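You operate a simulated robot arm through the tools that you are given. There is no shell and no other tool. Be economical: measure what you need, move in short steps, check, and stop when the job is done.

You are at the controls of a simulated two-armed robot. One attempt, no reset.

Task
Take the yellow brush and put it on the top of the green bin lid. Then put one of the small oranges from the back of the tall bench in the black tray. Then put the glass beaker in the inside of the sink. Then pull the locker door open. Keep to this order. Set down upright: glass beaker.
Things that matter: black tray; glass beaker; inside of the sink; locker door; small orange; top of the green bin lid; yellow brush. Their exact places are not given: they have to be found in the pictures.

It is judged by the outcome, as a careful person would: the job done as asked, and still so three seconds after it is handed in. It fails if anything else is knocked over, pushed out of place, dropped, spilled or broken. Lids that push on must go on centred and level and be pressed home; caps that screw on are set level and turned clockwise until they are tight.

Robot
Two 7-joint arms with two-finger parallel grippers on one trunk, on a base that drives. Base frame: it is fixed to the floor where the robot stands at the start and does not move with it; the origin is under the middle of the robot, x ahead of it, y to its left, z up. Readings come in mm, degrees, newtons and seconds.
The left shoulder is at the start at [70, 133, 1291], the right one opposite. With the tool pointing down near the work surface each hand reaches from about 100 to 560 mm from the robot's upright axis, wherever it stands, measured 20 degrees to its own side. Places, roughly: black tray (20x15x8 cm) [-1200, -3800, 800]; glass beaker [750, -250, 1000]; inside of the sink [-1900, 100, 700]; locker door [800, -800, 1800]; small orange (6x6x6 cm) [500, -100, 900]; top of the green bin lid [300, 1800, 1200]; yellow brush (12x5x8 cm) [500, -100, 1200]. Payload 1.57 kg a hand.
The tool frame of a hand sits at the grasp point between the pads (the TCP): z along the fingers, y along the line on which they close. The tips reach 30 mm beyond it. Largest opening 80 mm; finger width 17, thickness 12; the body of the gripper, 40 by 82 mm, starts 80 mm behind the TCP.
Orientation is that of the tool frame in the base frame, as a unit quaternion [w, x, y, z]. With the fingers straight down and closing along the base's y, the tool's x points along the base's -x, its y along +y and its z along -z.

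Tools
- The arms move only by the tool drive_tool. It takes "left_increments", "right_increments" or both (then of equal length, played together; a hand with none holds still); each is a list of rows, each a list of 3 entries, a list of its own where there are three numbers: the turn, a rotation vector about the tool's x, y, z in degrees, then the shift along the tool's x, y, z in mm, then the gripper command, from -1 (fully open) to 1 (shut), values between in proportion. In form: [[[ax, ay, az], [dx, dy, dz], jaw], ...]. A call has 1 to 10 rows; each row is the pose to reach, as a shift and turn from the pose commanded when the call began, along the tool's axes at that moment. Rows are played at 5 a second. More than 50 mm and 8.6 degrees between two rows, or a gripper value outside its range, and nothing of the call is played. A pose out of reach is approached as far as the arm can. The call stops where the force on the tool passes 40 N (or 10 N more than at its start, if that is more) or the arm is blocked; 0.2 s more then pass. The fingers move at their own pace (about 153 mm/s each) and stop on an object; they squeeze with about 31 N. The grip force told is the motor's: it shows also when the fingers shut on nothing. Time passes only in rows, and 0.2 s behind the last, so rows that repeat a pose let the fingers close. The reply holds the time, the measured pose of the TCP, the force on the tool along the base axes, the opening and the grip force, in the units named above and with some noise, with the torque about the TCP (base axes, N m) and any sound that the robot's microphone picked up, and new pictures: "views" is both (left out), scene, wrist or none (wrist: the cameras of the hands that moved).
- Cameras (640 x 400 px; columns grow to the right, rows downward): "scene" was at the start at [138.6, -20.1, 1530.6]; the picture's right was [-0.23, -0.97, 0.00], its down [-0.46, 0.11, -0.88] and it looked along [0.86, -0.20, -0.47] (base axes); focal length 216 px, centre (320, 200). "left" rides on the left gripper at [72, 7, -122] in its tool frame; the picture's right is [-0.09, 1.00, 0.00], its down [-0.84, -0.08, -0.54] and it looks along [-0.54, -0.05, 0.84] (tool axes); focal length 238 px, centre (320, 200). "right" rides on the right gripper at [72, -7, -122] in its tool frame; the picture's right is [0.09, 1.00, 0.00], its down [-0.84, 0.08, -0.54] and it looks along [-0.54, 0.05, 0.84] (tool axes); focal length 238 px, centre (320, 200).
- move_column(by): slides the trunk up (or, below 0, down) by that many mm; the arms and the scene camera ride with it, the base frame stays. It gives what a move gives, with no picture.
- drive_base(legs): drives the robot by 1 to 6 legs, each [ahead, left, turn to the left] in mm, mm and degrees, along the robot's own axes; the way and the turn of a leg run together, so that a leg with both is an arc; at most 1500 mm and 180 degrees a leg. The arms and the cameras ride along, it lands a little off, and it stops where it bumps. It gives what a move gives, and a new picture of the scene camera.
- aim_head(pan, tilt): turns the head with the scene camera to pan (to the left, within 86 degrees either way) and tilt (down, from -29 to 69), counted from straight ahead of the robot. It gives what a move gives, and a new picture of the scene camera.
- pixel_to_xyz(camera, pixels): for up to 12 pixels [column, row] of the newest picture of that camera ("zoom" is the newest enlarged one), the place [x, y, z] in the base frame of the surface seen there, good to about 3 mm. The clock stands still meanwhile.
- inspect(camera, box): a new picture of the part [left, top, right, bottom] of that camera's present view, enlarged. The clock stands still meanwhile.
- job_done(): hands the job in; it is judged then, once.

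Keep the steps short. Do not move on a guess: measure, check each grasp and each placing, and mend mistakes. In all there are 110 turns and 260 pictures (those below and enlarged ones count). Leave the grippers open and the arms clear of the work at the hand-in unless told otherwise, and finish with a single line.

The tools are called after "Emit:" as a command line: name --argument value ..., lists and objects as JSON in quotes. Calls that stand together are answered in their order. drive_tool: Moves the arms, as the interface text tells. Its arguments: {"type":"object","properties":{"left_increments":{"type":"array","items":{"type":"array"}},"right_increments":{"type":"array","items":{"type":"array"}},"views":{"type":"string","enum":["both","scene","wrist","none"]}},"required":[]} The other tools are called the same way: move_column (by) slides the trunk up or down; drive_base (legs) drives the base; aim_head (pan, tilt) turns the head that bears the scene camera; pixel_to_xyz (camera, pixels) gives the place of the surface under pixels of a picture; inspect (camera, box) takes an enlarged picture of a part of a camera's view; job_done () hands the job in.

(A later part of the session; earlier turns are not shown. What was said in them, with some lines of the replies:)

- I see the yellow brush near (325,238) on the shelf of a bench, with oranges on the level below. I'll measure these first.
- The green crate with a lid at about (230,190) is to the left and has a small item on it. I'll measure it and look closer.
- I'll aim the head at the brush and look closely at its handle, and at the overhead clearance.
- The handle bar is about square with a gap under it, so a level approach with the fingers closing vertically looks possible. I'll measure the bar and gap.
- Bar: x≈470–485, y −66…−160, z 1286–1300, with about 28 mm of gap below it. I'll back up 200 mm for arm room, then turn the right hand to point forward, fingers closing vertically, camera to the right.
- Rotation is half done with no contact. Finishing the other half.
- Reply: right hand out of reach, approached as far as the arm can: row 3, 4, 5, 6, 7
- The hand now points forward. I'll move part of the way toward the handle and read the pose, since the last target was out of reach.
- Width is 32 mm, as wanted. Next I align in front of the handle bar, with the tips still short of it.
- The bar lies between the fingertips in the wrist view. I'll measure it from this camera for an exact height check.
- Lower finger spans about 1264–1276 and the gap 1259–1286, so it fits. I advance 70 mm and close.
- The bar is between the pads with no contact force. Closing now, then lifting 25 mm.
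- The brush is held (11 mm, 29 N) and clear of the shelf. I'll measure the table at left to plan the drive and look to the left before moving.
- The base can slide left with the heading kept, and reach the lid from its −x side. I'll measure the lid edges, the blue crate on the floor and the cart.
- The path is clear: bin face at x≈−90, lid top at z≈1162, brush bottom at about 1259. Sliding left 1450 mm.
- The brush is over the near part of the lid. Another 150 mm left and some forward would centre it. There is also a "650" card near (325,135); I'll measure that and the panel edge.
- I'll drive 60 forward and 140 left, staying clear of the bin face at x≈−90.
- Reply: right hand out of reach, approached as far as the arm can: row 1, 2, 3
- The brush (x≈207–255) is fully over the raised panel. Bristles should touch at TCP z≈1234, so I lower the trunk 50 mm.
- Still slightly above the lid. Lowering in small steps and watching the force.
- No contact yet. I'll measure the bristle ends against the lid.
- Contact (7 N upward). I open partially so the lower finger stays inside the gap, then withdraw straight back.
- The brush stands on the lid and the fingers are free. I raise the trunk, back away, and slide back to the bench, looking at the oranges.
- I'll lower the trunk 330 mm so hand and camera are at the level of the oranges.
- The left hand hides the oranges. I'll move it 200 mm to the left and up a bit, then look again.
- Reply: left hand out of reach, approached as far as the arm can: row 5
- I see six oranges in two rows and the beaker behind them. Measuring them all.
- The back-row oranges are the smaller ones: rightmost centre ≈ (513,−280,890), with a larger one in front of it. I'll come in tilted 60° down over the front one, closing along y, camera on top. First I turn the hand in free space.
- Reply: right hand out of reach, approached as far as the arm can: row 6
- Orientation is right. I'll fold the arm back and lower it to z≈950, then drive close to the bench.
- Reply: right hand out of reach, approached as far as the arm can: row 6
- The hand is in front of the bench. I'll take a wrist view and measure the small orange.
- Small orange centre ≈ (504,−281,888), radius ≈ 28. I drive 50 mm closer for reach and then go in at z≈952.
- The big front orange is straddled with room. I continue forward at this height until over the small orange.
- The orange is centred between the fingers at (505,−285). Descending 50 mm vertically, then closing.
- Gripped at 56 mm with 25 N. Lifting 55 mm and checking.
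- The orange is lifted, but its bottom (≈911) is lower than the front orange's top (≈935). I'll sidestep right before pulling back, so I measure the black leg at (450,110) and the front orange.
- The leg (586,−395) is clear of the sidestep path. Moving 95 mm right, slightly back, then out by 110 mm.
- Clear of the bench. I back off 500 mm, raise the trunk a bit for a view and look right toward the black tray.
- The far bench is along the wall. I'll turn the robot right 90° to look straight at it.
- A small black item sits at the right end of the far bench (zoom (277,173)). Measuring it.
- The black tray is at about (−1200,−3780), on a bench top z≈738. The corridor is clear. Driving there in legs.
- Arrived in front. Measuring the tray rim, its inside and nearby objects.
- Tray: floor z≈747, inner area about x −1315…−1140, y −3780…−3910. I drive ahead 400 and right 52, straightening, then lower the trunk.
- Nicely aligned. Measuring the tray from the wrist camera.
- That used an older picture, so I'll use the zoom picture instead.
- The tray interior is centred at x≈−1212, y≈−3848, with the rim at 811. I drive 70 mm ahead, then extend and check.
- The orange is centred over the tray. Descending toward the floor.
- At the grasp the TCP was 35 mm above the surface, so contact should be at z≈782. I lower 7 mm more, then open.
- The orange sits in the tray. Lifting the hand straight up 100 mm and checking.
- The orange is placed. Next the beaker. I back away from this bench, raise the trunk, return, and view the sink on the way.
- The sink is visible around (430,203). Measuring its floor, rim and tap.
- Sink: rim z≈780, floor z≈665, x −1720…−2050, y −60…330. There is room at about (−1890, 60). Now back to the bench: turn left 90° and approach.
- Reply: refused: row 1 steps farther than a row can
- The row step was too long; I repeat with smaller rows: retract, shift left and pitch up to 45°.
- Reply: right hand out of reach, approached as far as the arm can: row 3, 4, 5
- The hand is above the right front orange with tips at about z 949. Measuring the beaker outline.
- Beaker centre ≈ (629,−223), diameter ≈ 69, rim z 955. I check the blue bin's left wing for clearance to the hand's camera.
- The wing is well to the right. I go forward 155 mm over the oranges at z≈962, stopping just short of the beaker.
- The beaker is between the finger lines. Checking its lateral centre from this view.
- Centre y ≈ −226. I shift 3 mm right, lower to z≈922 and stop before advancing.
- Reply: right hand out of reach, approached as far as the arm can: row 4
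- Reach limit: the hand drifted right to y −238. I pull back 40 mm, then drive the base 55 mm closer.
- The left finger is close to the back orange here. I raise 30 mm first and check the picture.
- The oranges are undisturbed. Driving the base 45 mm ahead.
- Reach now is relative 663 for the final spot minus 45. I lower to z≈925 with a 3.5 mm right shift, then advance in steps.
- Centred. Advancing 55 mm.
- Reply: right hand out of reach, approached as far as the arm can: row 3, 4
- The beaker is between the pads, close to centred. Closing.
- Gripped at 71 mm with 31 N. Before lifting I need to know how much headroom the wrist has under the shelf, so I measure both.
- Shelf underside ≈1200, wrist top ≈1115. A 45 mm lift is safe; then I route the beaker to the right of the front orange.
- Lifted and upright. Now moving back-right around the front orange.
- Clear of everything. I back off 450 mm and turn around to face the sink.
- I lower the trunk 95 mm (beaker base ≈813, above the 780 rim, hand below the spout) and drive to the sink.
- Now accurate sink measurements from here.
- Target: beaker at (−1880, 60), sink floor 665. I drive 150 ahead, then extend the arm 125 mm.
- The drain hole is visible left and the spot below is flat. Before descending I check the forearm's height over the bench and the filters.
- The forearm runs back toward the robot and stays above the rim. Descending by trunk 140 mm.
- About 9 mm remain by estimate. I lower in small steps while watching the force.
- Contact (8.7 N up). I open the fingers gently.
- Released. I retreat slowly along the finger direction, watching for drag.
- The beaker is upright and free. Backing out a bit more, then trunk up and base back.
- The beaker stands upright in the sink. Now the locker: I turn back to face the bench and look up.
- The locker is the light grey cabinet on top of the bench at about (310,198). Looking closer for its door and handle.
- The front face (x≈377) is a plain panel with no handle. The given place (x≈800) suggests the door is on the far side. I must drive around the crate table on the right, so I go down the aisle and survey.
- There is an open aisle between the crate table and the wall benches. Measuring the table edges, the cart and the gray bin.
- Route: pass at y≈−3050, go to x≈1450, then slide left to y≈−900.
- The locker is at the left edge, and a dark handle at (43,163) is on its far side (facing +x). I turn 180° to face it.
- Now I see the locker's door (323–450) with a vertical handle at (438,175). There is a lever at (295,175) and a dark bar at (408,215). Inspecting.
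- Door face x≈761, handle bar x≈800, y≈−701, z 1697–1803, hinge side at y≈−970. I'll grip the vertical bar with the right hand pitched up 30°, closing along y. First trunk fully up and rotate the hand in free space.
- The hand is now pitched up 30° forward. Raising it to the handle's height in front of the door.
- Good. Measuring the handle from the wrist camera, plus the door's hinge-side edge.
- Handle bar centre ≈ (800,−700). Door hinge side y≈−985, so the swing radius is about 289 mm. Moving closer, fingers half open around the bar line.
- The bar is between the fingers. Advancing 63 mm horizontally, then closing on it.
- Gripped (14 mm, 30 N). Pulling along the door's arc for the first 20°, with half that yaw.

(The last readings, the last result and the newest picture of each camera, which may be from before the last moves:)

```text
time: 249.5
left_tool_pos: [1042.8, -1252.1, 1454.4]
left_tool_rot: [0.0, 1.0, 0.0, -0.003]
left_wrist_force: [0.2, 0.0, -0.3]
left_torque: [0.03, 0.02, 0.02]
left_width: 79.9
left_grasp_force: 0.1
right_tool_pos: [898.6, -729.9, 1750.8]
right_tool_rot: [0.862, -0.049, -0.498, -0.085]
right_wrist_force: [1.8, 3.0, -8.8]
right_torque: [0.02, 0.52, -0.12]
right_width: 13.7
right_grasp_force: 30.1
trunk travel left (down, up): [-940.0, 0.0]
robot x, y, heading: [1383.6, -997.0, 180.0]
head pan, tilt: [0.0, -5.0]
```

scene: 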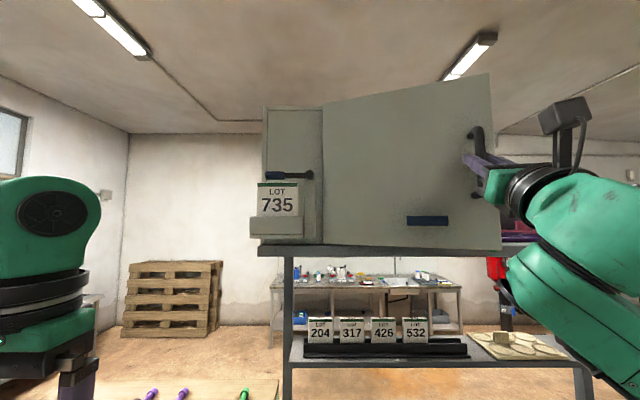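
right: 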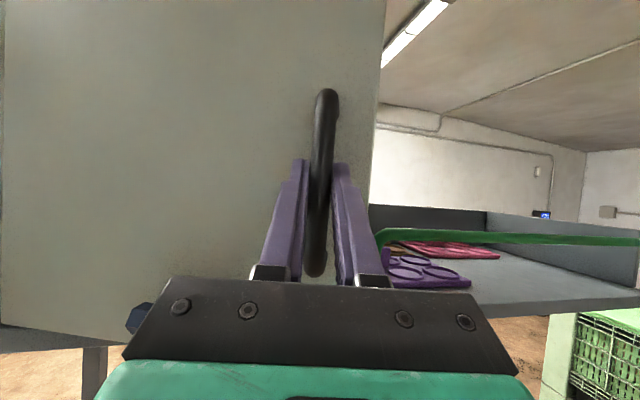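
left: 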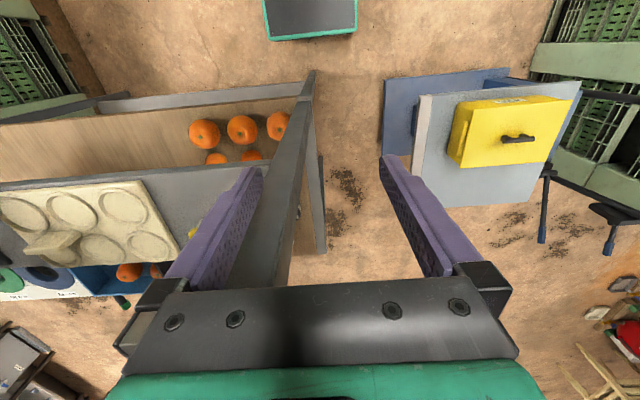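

The door swings open cleanly at about 20°. Continuing along the arc to 50°.

Emit:
drive_tool --right_increments '[[[-2.2, 0, -1.25], [11.7, -9.4, -20.3], 1], [[-4.3, 0, -2.5], [22.9, -20.9, -39.7], 1], [[-6.5, 0, -3.75], [33.6, -34.1, -58.3], 1], [[-8.7, 0, -5], [43.7, -49.3, -75.7], 1], [[-10.8, 0, -6.25], [53.1, -66.1, -92], 1], [[-13, 0, -7.5], [61.8, -84.5, -107], 1]]' --views "both"

```text
time: 250.9
left_tool_pos: [1049.0, -1249.5, 1455.7]
left_tool_rot: [0.001, 1.0, 0.0, -0.004]
left_wrist_force: [0.5, 0.1, 0.2]
left_torque: [0.07, -0.02, 0.0]
left_width: 79.8
left_grasp_force: 0.0
right_tool_pos: [1010.4, -832.9, 1750.7]
right_tool_rot: [0.844, -0.116, -0.486, -0.196]
right_wrist_force: [14.9, 8.4, -26.2]
right_torque: [-0.18, -0.17, -0.08]
right_width: 13.7
right_grasp_force: 30.5
trunk travel left (down, up): [-940.0, 0.0]
robot x, y, heading: [1382.2, -999.4, 180.2]
head pan, tilt: [0.0, -5.0]
```

scene: 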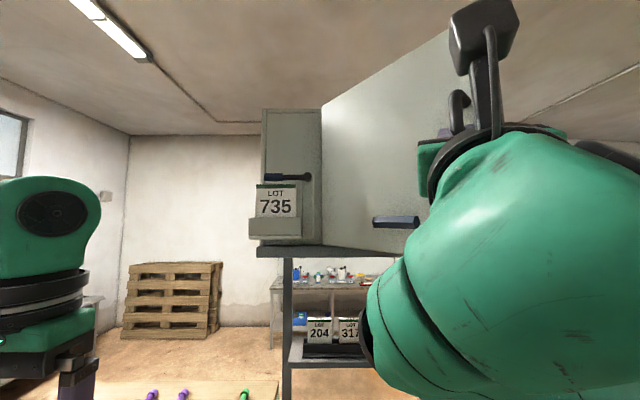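
right: 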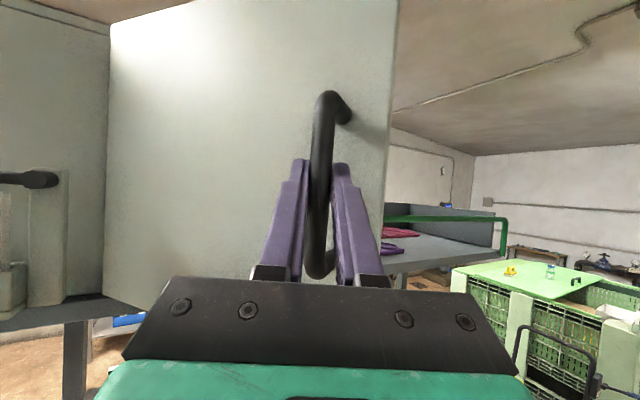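

About 50° open, with some strain built up (26 N vertically). I loosen the grip briefly to release it, and look.

Emit:
drive_tool --right_increments '[[[0, 0, 0], [0, 0, 0], 0.4], [[0, 0, 0], [0, 0, 0], 0.4], [[0, 0, 0], [0, 0, 0], 0.4]]' --views "wrist"

Emit:
pixel_to_xyz --camera "right" --pixels '[[322, 120], [322, 150], [150, 100], [360, 100], [360, 240], [110, 200]]'

```text
time: 251.7
left_tool_pos: [1041.9, -1254.8, 1453.4]
left_tool_rot: [-0.001, 1.0, 0.0, -0.002]
left_wrist_force: [0.6, -0.4, -0.1]
left_torque: [0.02, 0.02, -0.02]
left_width: 80.2
left_grasp_force: 0.0
right_tool_pos: [1002.5, -838.2, 1752.5]
right_tool_rot: [0.844, -0.113, -0.487, -0.196]
right_wrist_force: [1.6, 1.0, 0.5]
right_torque: [-0.02, 0.07, 0.0]
right_width: 25.7
right_grasp_force: 1.4
trunk travel left (down, up): [-940.0, 0.0]
robot x, y, heading: [1380.6, -995.1, -179.8]
head pan, tilt: [0.0, -5.0]
```

right: 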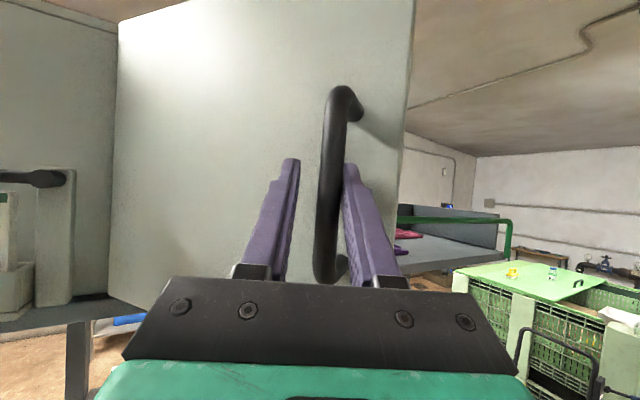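

```text
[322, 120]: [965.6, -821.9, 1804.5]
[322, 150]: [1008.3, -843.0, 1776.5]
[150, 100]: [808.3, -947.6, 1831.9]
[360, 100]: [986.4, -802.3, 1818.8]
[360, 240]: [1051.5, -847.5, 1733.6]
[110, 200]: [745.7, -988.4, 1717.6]
```

The door stays at about 51°. I re-grip and slide the base back-left along the arc to about 75°.

Emit:
drive_tool --right_increments '[[[0, 0, 0], [0, 3, 0], 1], [[0, 0, 0], [0, 3, 0], 1], [[0, 0, 0], [0, 3, 0], 1]]' --views "none"

Emit:
drive_base --legs '[[-24, 56, 0]]'

```text
time: 252.5
left_tool_pos: [1044.2, -1253.8, 1454.1]
left_tool_rot: [0.0, 1.0, 0.0, -0.004]
left_wrist_force: [-0.5, -0.1, 0.2]
left_torque: [-0.01, 0.0, 0.01]
left_width: 80.0
left_grasp_force: 0.1
right_tool_pos: [1006.8, -835.3, 1752.5]
right_tool_rot: [0.843, -0.114, -0.487, -0.197]
right_wrist_force: [3.5, 2.3, 2.2]
right_torque: [-0.17, 0.18, -0.09]
right_width: 14.1
right_grasp_force: 30.0
trunk travel left (down, up): [-940.0, 0.0]
robot x, y, heading: [1379.8, -998.2, -179.8]
head pan, tilt: [0.0, -5.0]
```

```text
time: 253.5
left_tool_pos: [1068.1, -1304.2, 1455.1]
left_tool_rot: [0.002, 1.0, -0.001, -0.002]
left_wrist_force: [-0.6, 1.3, 0.4]
left_torque: [-0.05, -0.02, 0.04]
left_width: 80.0
left_grasp_force: 0.1
right_tool_pos: [1029.7, -888.1, 1753.1]
right_tool_rot: [0.846, -0.112, -0.484, -0.194]
right_wrist_force: [3.5, -0.5, 6.1]
right_torque: [1.0, 1.5, 0.74]
right_width: 13.6
right_grasp_force: 29.9
trunk travel left (down, up): [-940.0, 0.0]
robot x, y, heading: [1405.7, -1049.7, -180.0]
head pan, tilt: [0.0, -5.0]
```

scene: 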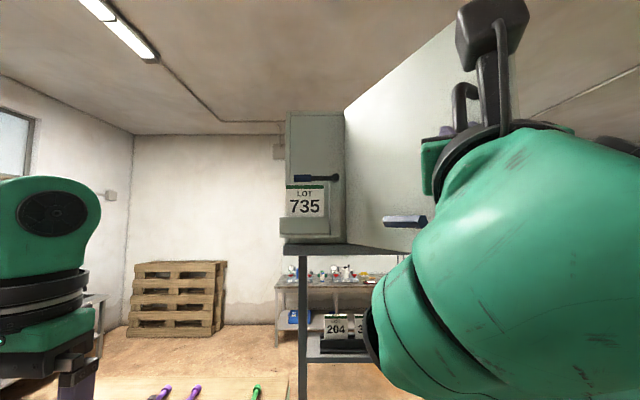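

Good, small forces. One more slide.

Emit:
drive_base --legs '[[-12, 62, 0]]'

Emit:
drive_tool --right_increments '[[[0, 0, 0], [0, 0, 0], 0.4], [[0, 0, 0], [0, 0, 0], 0.2], [[0, 0, 0], [0, 0, 0], 0.2]]' --views "wrist"

```text
time: 254.5
left_tool_pos: [1079.0, -1361.6, 1456.3]
left_tool_rot: [0.004, 1.0, -0.001, -0.003]
left_wrist_force: [-0.7, 0.5, -0.7]
left_torque: [-0.08, -0.04, 0.01]
left_width: 80.0
left_grasp_force: 0.2
right_tool_pos: [1042.6, -942.5, 1754.9]
right_tool_rot: [0.847, -0.115, -0.482, -0.192]
right_wrist_force: [2.5, 2.1, 9.6]
right_torque: [0.2, 0.34, 0.21]
right_width: 14.0
right_grasp_force: 31.0
trunk travel left (down, up): [-940.0, 0.0]
robot x, y, heading: [1415.2, -1115.8, -179.9]
head pan, tilt: [0.0, -5.0]
```

scene: 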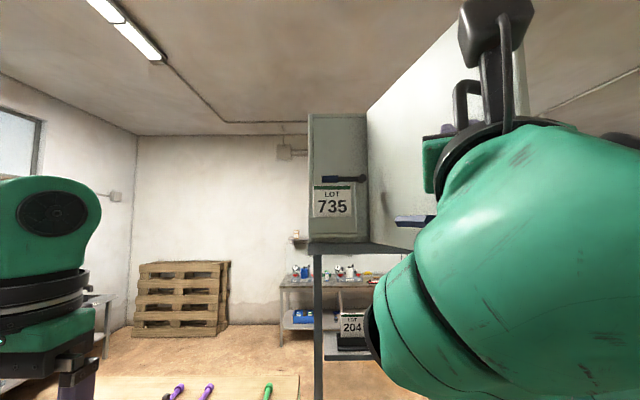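

```text
time: 255.3
left_tool_pos: [1079.3, -1369.5, 1453.4]
left_tool_rot: [0.0, 1.0, 0.0, -0.002]
left_wrist_force: [0.5, -0.5, -0.4]
left_torque: [-0.02, -0.02, -0.01]
left_width: 80.1
left_grasp_force: 0.0
right_tool_pos: [1041.0, -951.7, 1756.4]
right_tool_rot: [0.848, -0.111, -0.481, -0.194]
right_wrist_force: [1.0, 0.0, 0.9]
right_torque: [0.0, 0.01, -0.02]
right_width: 31.9
right_grasp_force: 0.1
trunk travel left (down, up): [-940.0, 0.0]
robot x, y, heading: [1415.5, -1114.0, -180.2]
head pan, tilt: [0.0, -5.0]
```

right: 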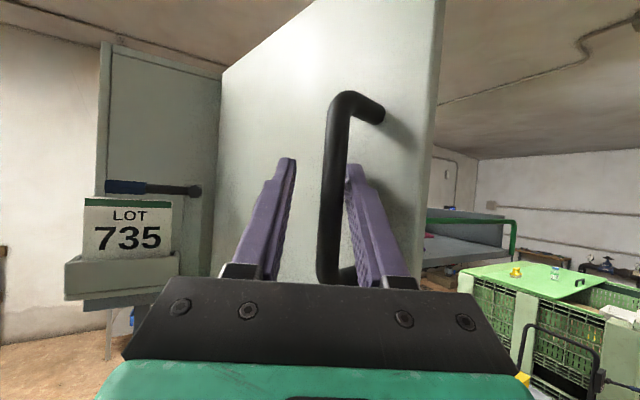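

The door is about 75° open and the fingers are loose. I withdraw the hand horizontally.

Emit:
drive_tool --right_increments '[[[0, 0, 0], [8, 0, -13], 0.2], [[0, 0, 0], [17, 0, -30], 0.2], [[0, 0, 0], [30, 0, -52], 0.2]]' --views "wrist"

```text
time: 256.1
left_tool_pos: [1079.9, -1373.1, 1453.2]
left_tool_rot: [-0.001, 1.0, 0.0, -0.003]
left_wrist_force: [-0.7, 0.5, 0.2]
left_torque: [0.0, -0.02, 0.0]
left_width: 79.9
left_grasp_force: 0.1
right_tool_pos: [1080.4, -973.4, 1750.3]
right_tool_rot: [0.834, -0.119, -0.499, -0.204]
right_wrist_force: [0.0, 0.7, -0.4]
right_torque: [0.0, -0.02, 0.01]
right_width: 31.7
right_grasp_force: 0.1
trunk travel left (down, up): [-940.0, 0.0]
robot x, y, heading: [1416.2, -1112.5, -179.9]
head pan, tilt: [0.0, -5.0]
```

right: 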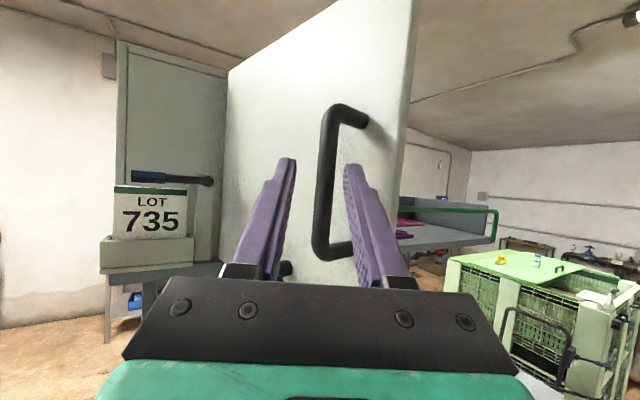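

The fingertips are about clear of the bar. Backing the base away 300 mm and checking the door.

Emit:
drive_base --legs '[[-80, 0, 0], [-220, 0, 0]]'

Emit:
drive_tool --right_increments '[[[0, 0, 0], [-30, 30, -17], -1], [[0, 0, 0], [-65, 60, -37], -1], [[0, 0, 0], [-100, 90, -57], -1], [[0, 0, 0], [-140, 110, -80], -1]]' --views "scene"

```text
time: 258.4
left_tool_pos: [1366.4, -1373.0, 1451.9]
left_tool_rot: [0.0, 1.0, 0.001, 0.001]
left_wrist_force: [-1.2, 0.5, -1.1]
left_torque: [-0.01, -0.04, 0.01]
left_width: 80.3
left_grasp_force: 0.0
right_tool_pos: [1365.9, -975.1, 1748.9]
right_tool_rot: [0.834, -0.117, -0.5, -0.202]
right_wrist_force: [-0.8, -0.9, 0.4]
right_torque: [-0.01, 0.0, -0.01]
right_width: 32.1
right_grasp_force: 0.1
trunk travel left (down, up): [-940.0, 0.0]
robot x, y, heading: [1708.4, -1114.7, -180.1]
head pan, tilt: [0.0, -5.0]
```

scene: 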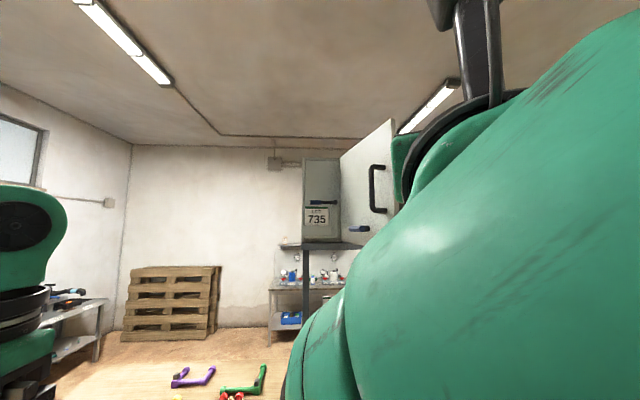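

```text
refused: row 2 steps farther than a row can; nothing moved
```

The door stays open. I lower the right hand out of the view with smaller rows, opening the gripper.

Emit:
drive_tool --right_increments '[[[0, 0, 0], [-25, 25, -14], -1], [[0, 0, 0], [-50, 50, -28], -1], [[0, 0, 0], [-75, 75, -42], -1], [[0, 0, 0], [-100, 100, -57], -1], [[0, 0, 0], [-135, 115, -77], -1]]' --views "scene"

Emit:
inspect --camera "scene" --box '[270, 110, 430, 270]'

```text
time: 259.6
left_tool_pos: [1372.3, -1372.1, 1453.6]
left_tool_rot: [-0.001, 1.0, 0.001, -0.002]
left_wrist_force: [0.0, -0.5, 0.4]
left_torque: [0.0, 0.02, 0.01]
left_width: 80.1
left_grasp_force: 0.0
right_tool_pos: [1407.5, -902.7, 1634.5]
right_tool_rot: [0.834, -0.12, -0.499, -0.203]
right_wrist_force: [0.0, 0.1, 0.2]
right_torque: [0.01, -0.01, -0.03]
right_width: 79.9
right_grasp_force: 0.2
right hand out of reach, approached as far as the arm can: row 4, 5
trunk travel left (down, up): [-940.0, 0.0]
robot x, y, heading: [1708.2, -1117.1, -180.0]
head pan, tilt: [0.0, -5.0]
```

scene: 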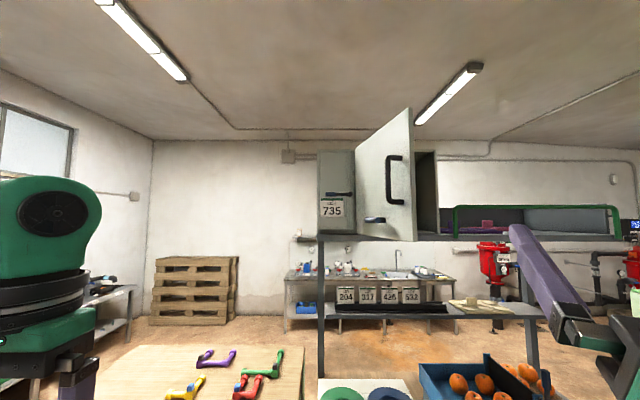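

```text
2.50 times, centred on (350, 190) of scene
```

zoom: 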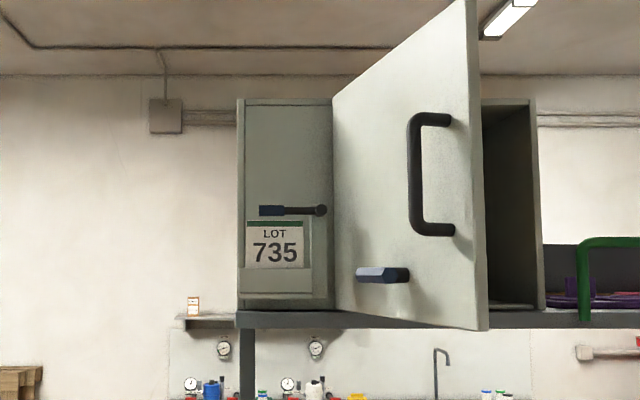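

The locker door stands wide open. The brush is on the lid, the orange in the tray and the beaker upright in the sink. Both grippers are open and clear, so I hand in.

Emit:
job_done

```text
The job is handed in.
```

All four steps were done in order: the brush is on the green bin lid, a small orange is in the black tray, the beaker is upright in the sink, and the locker door is open about 75°.
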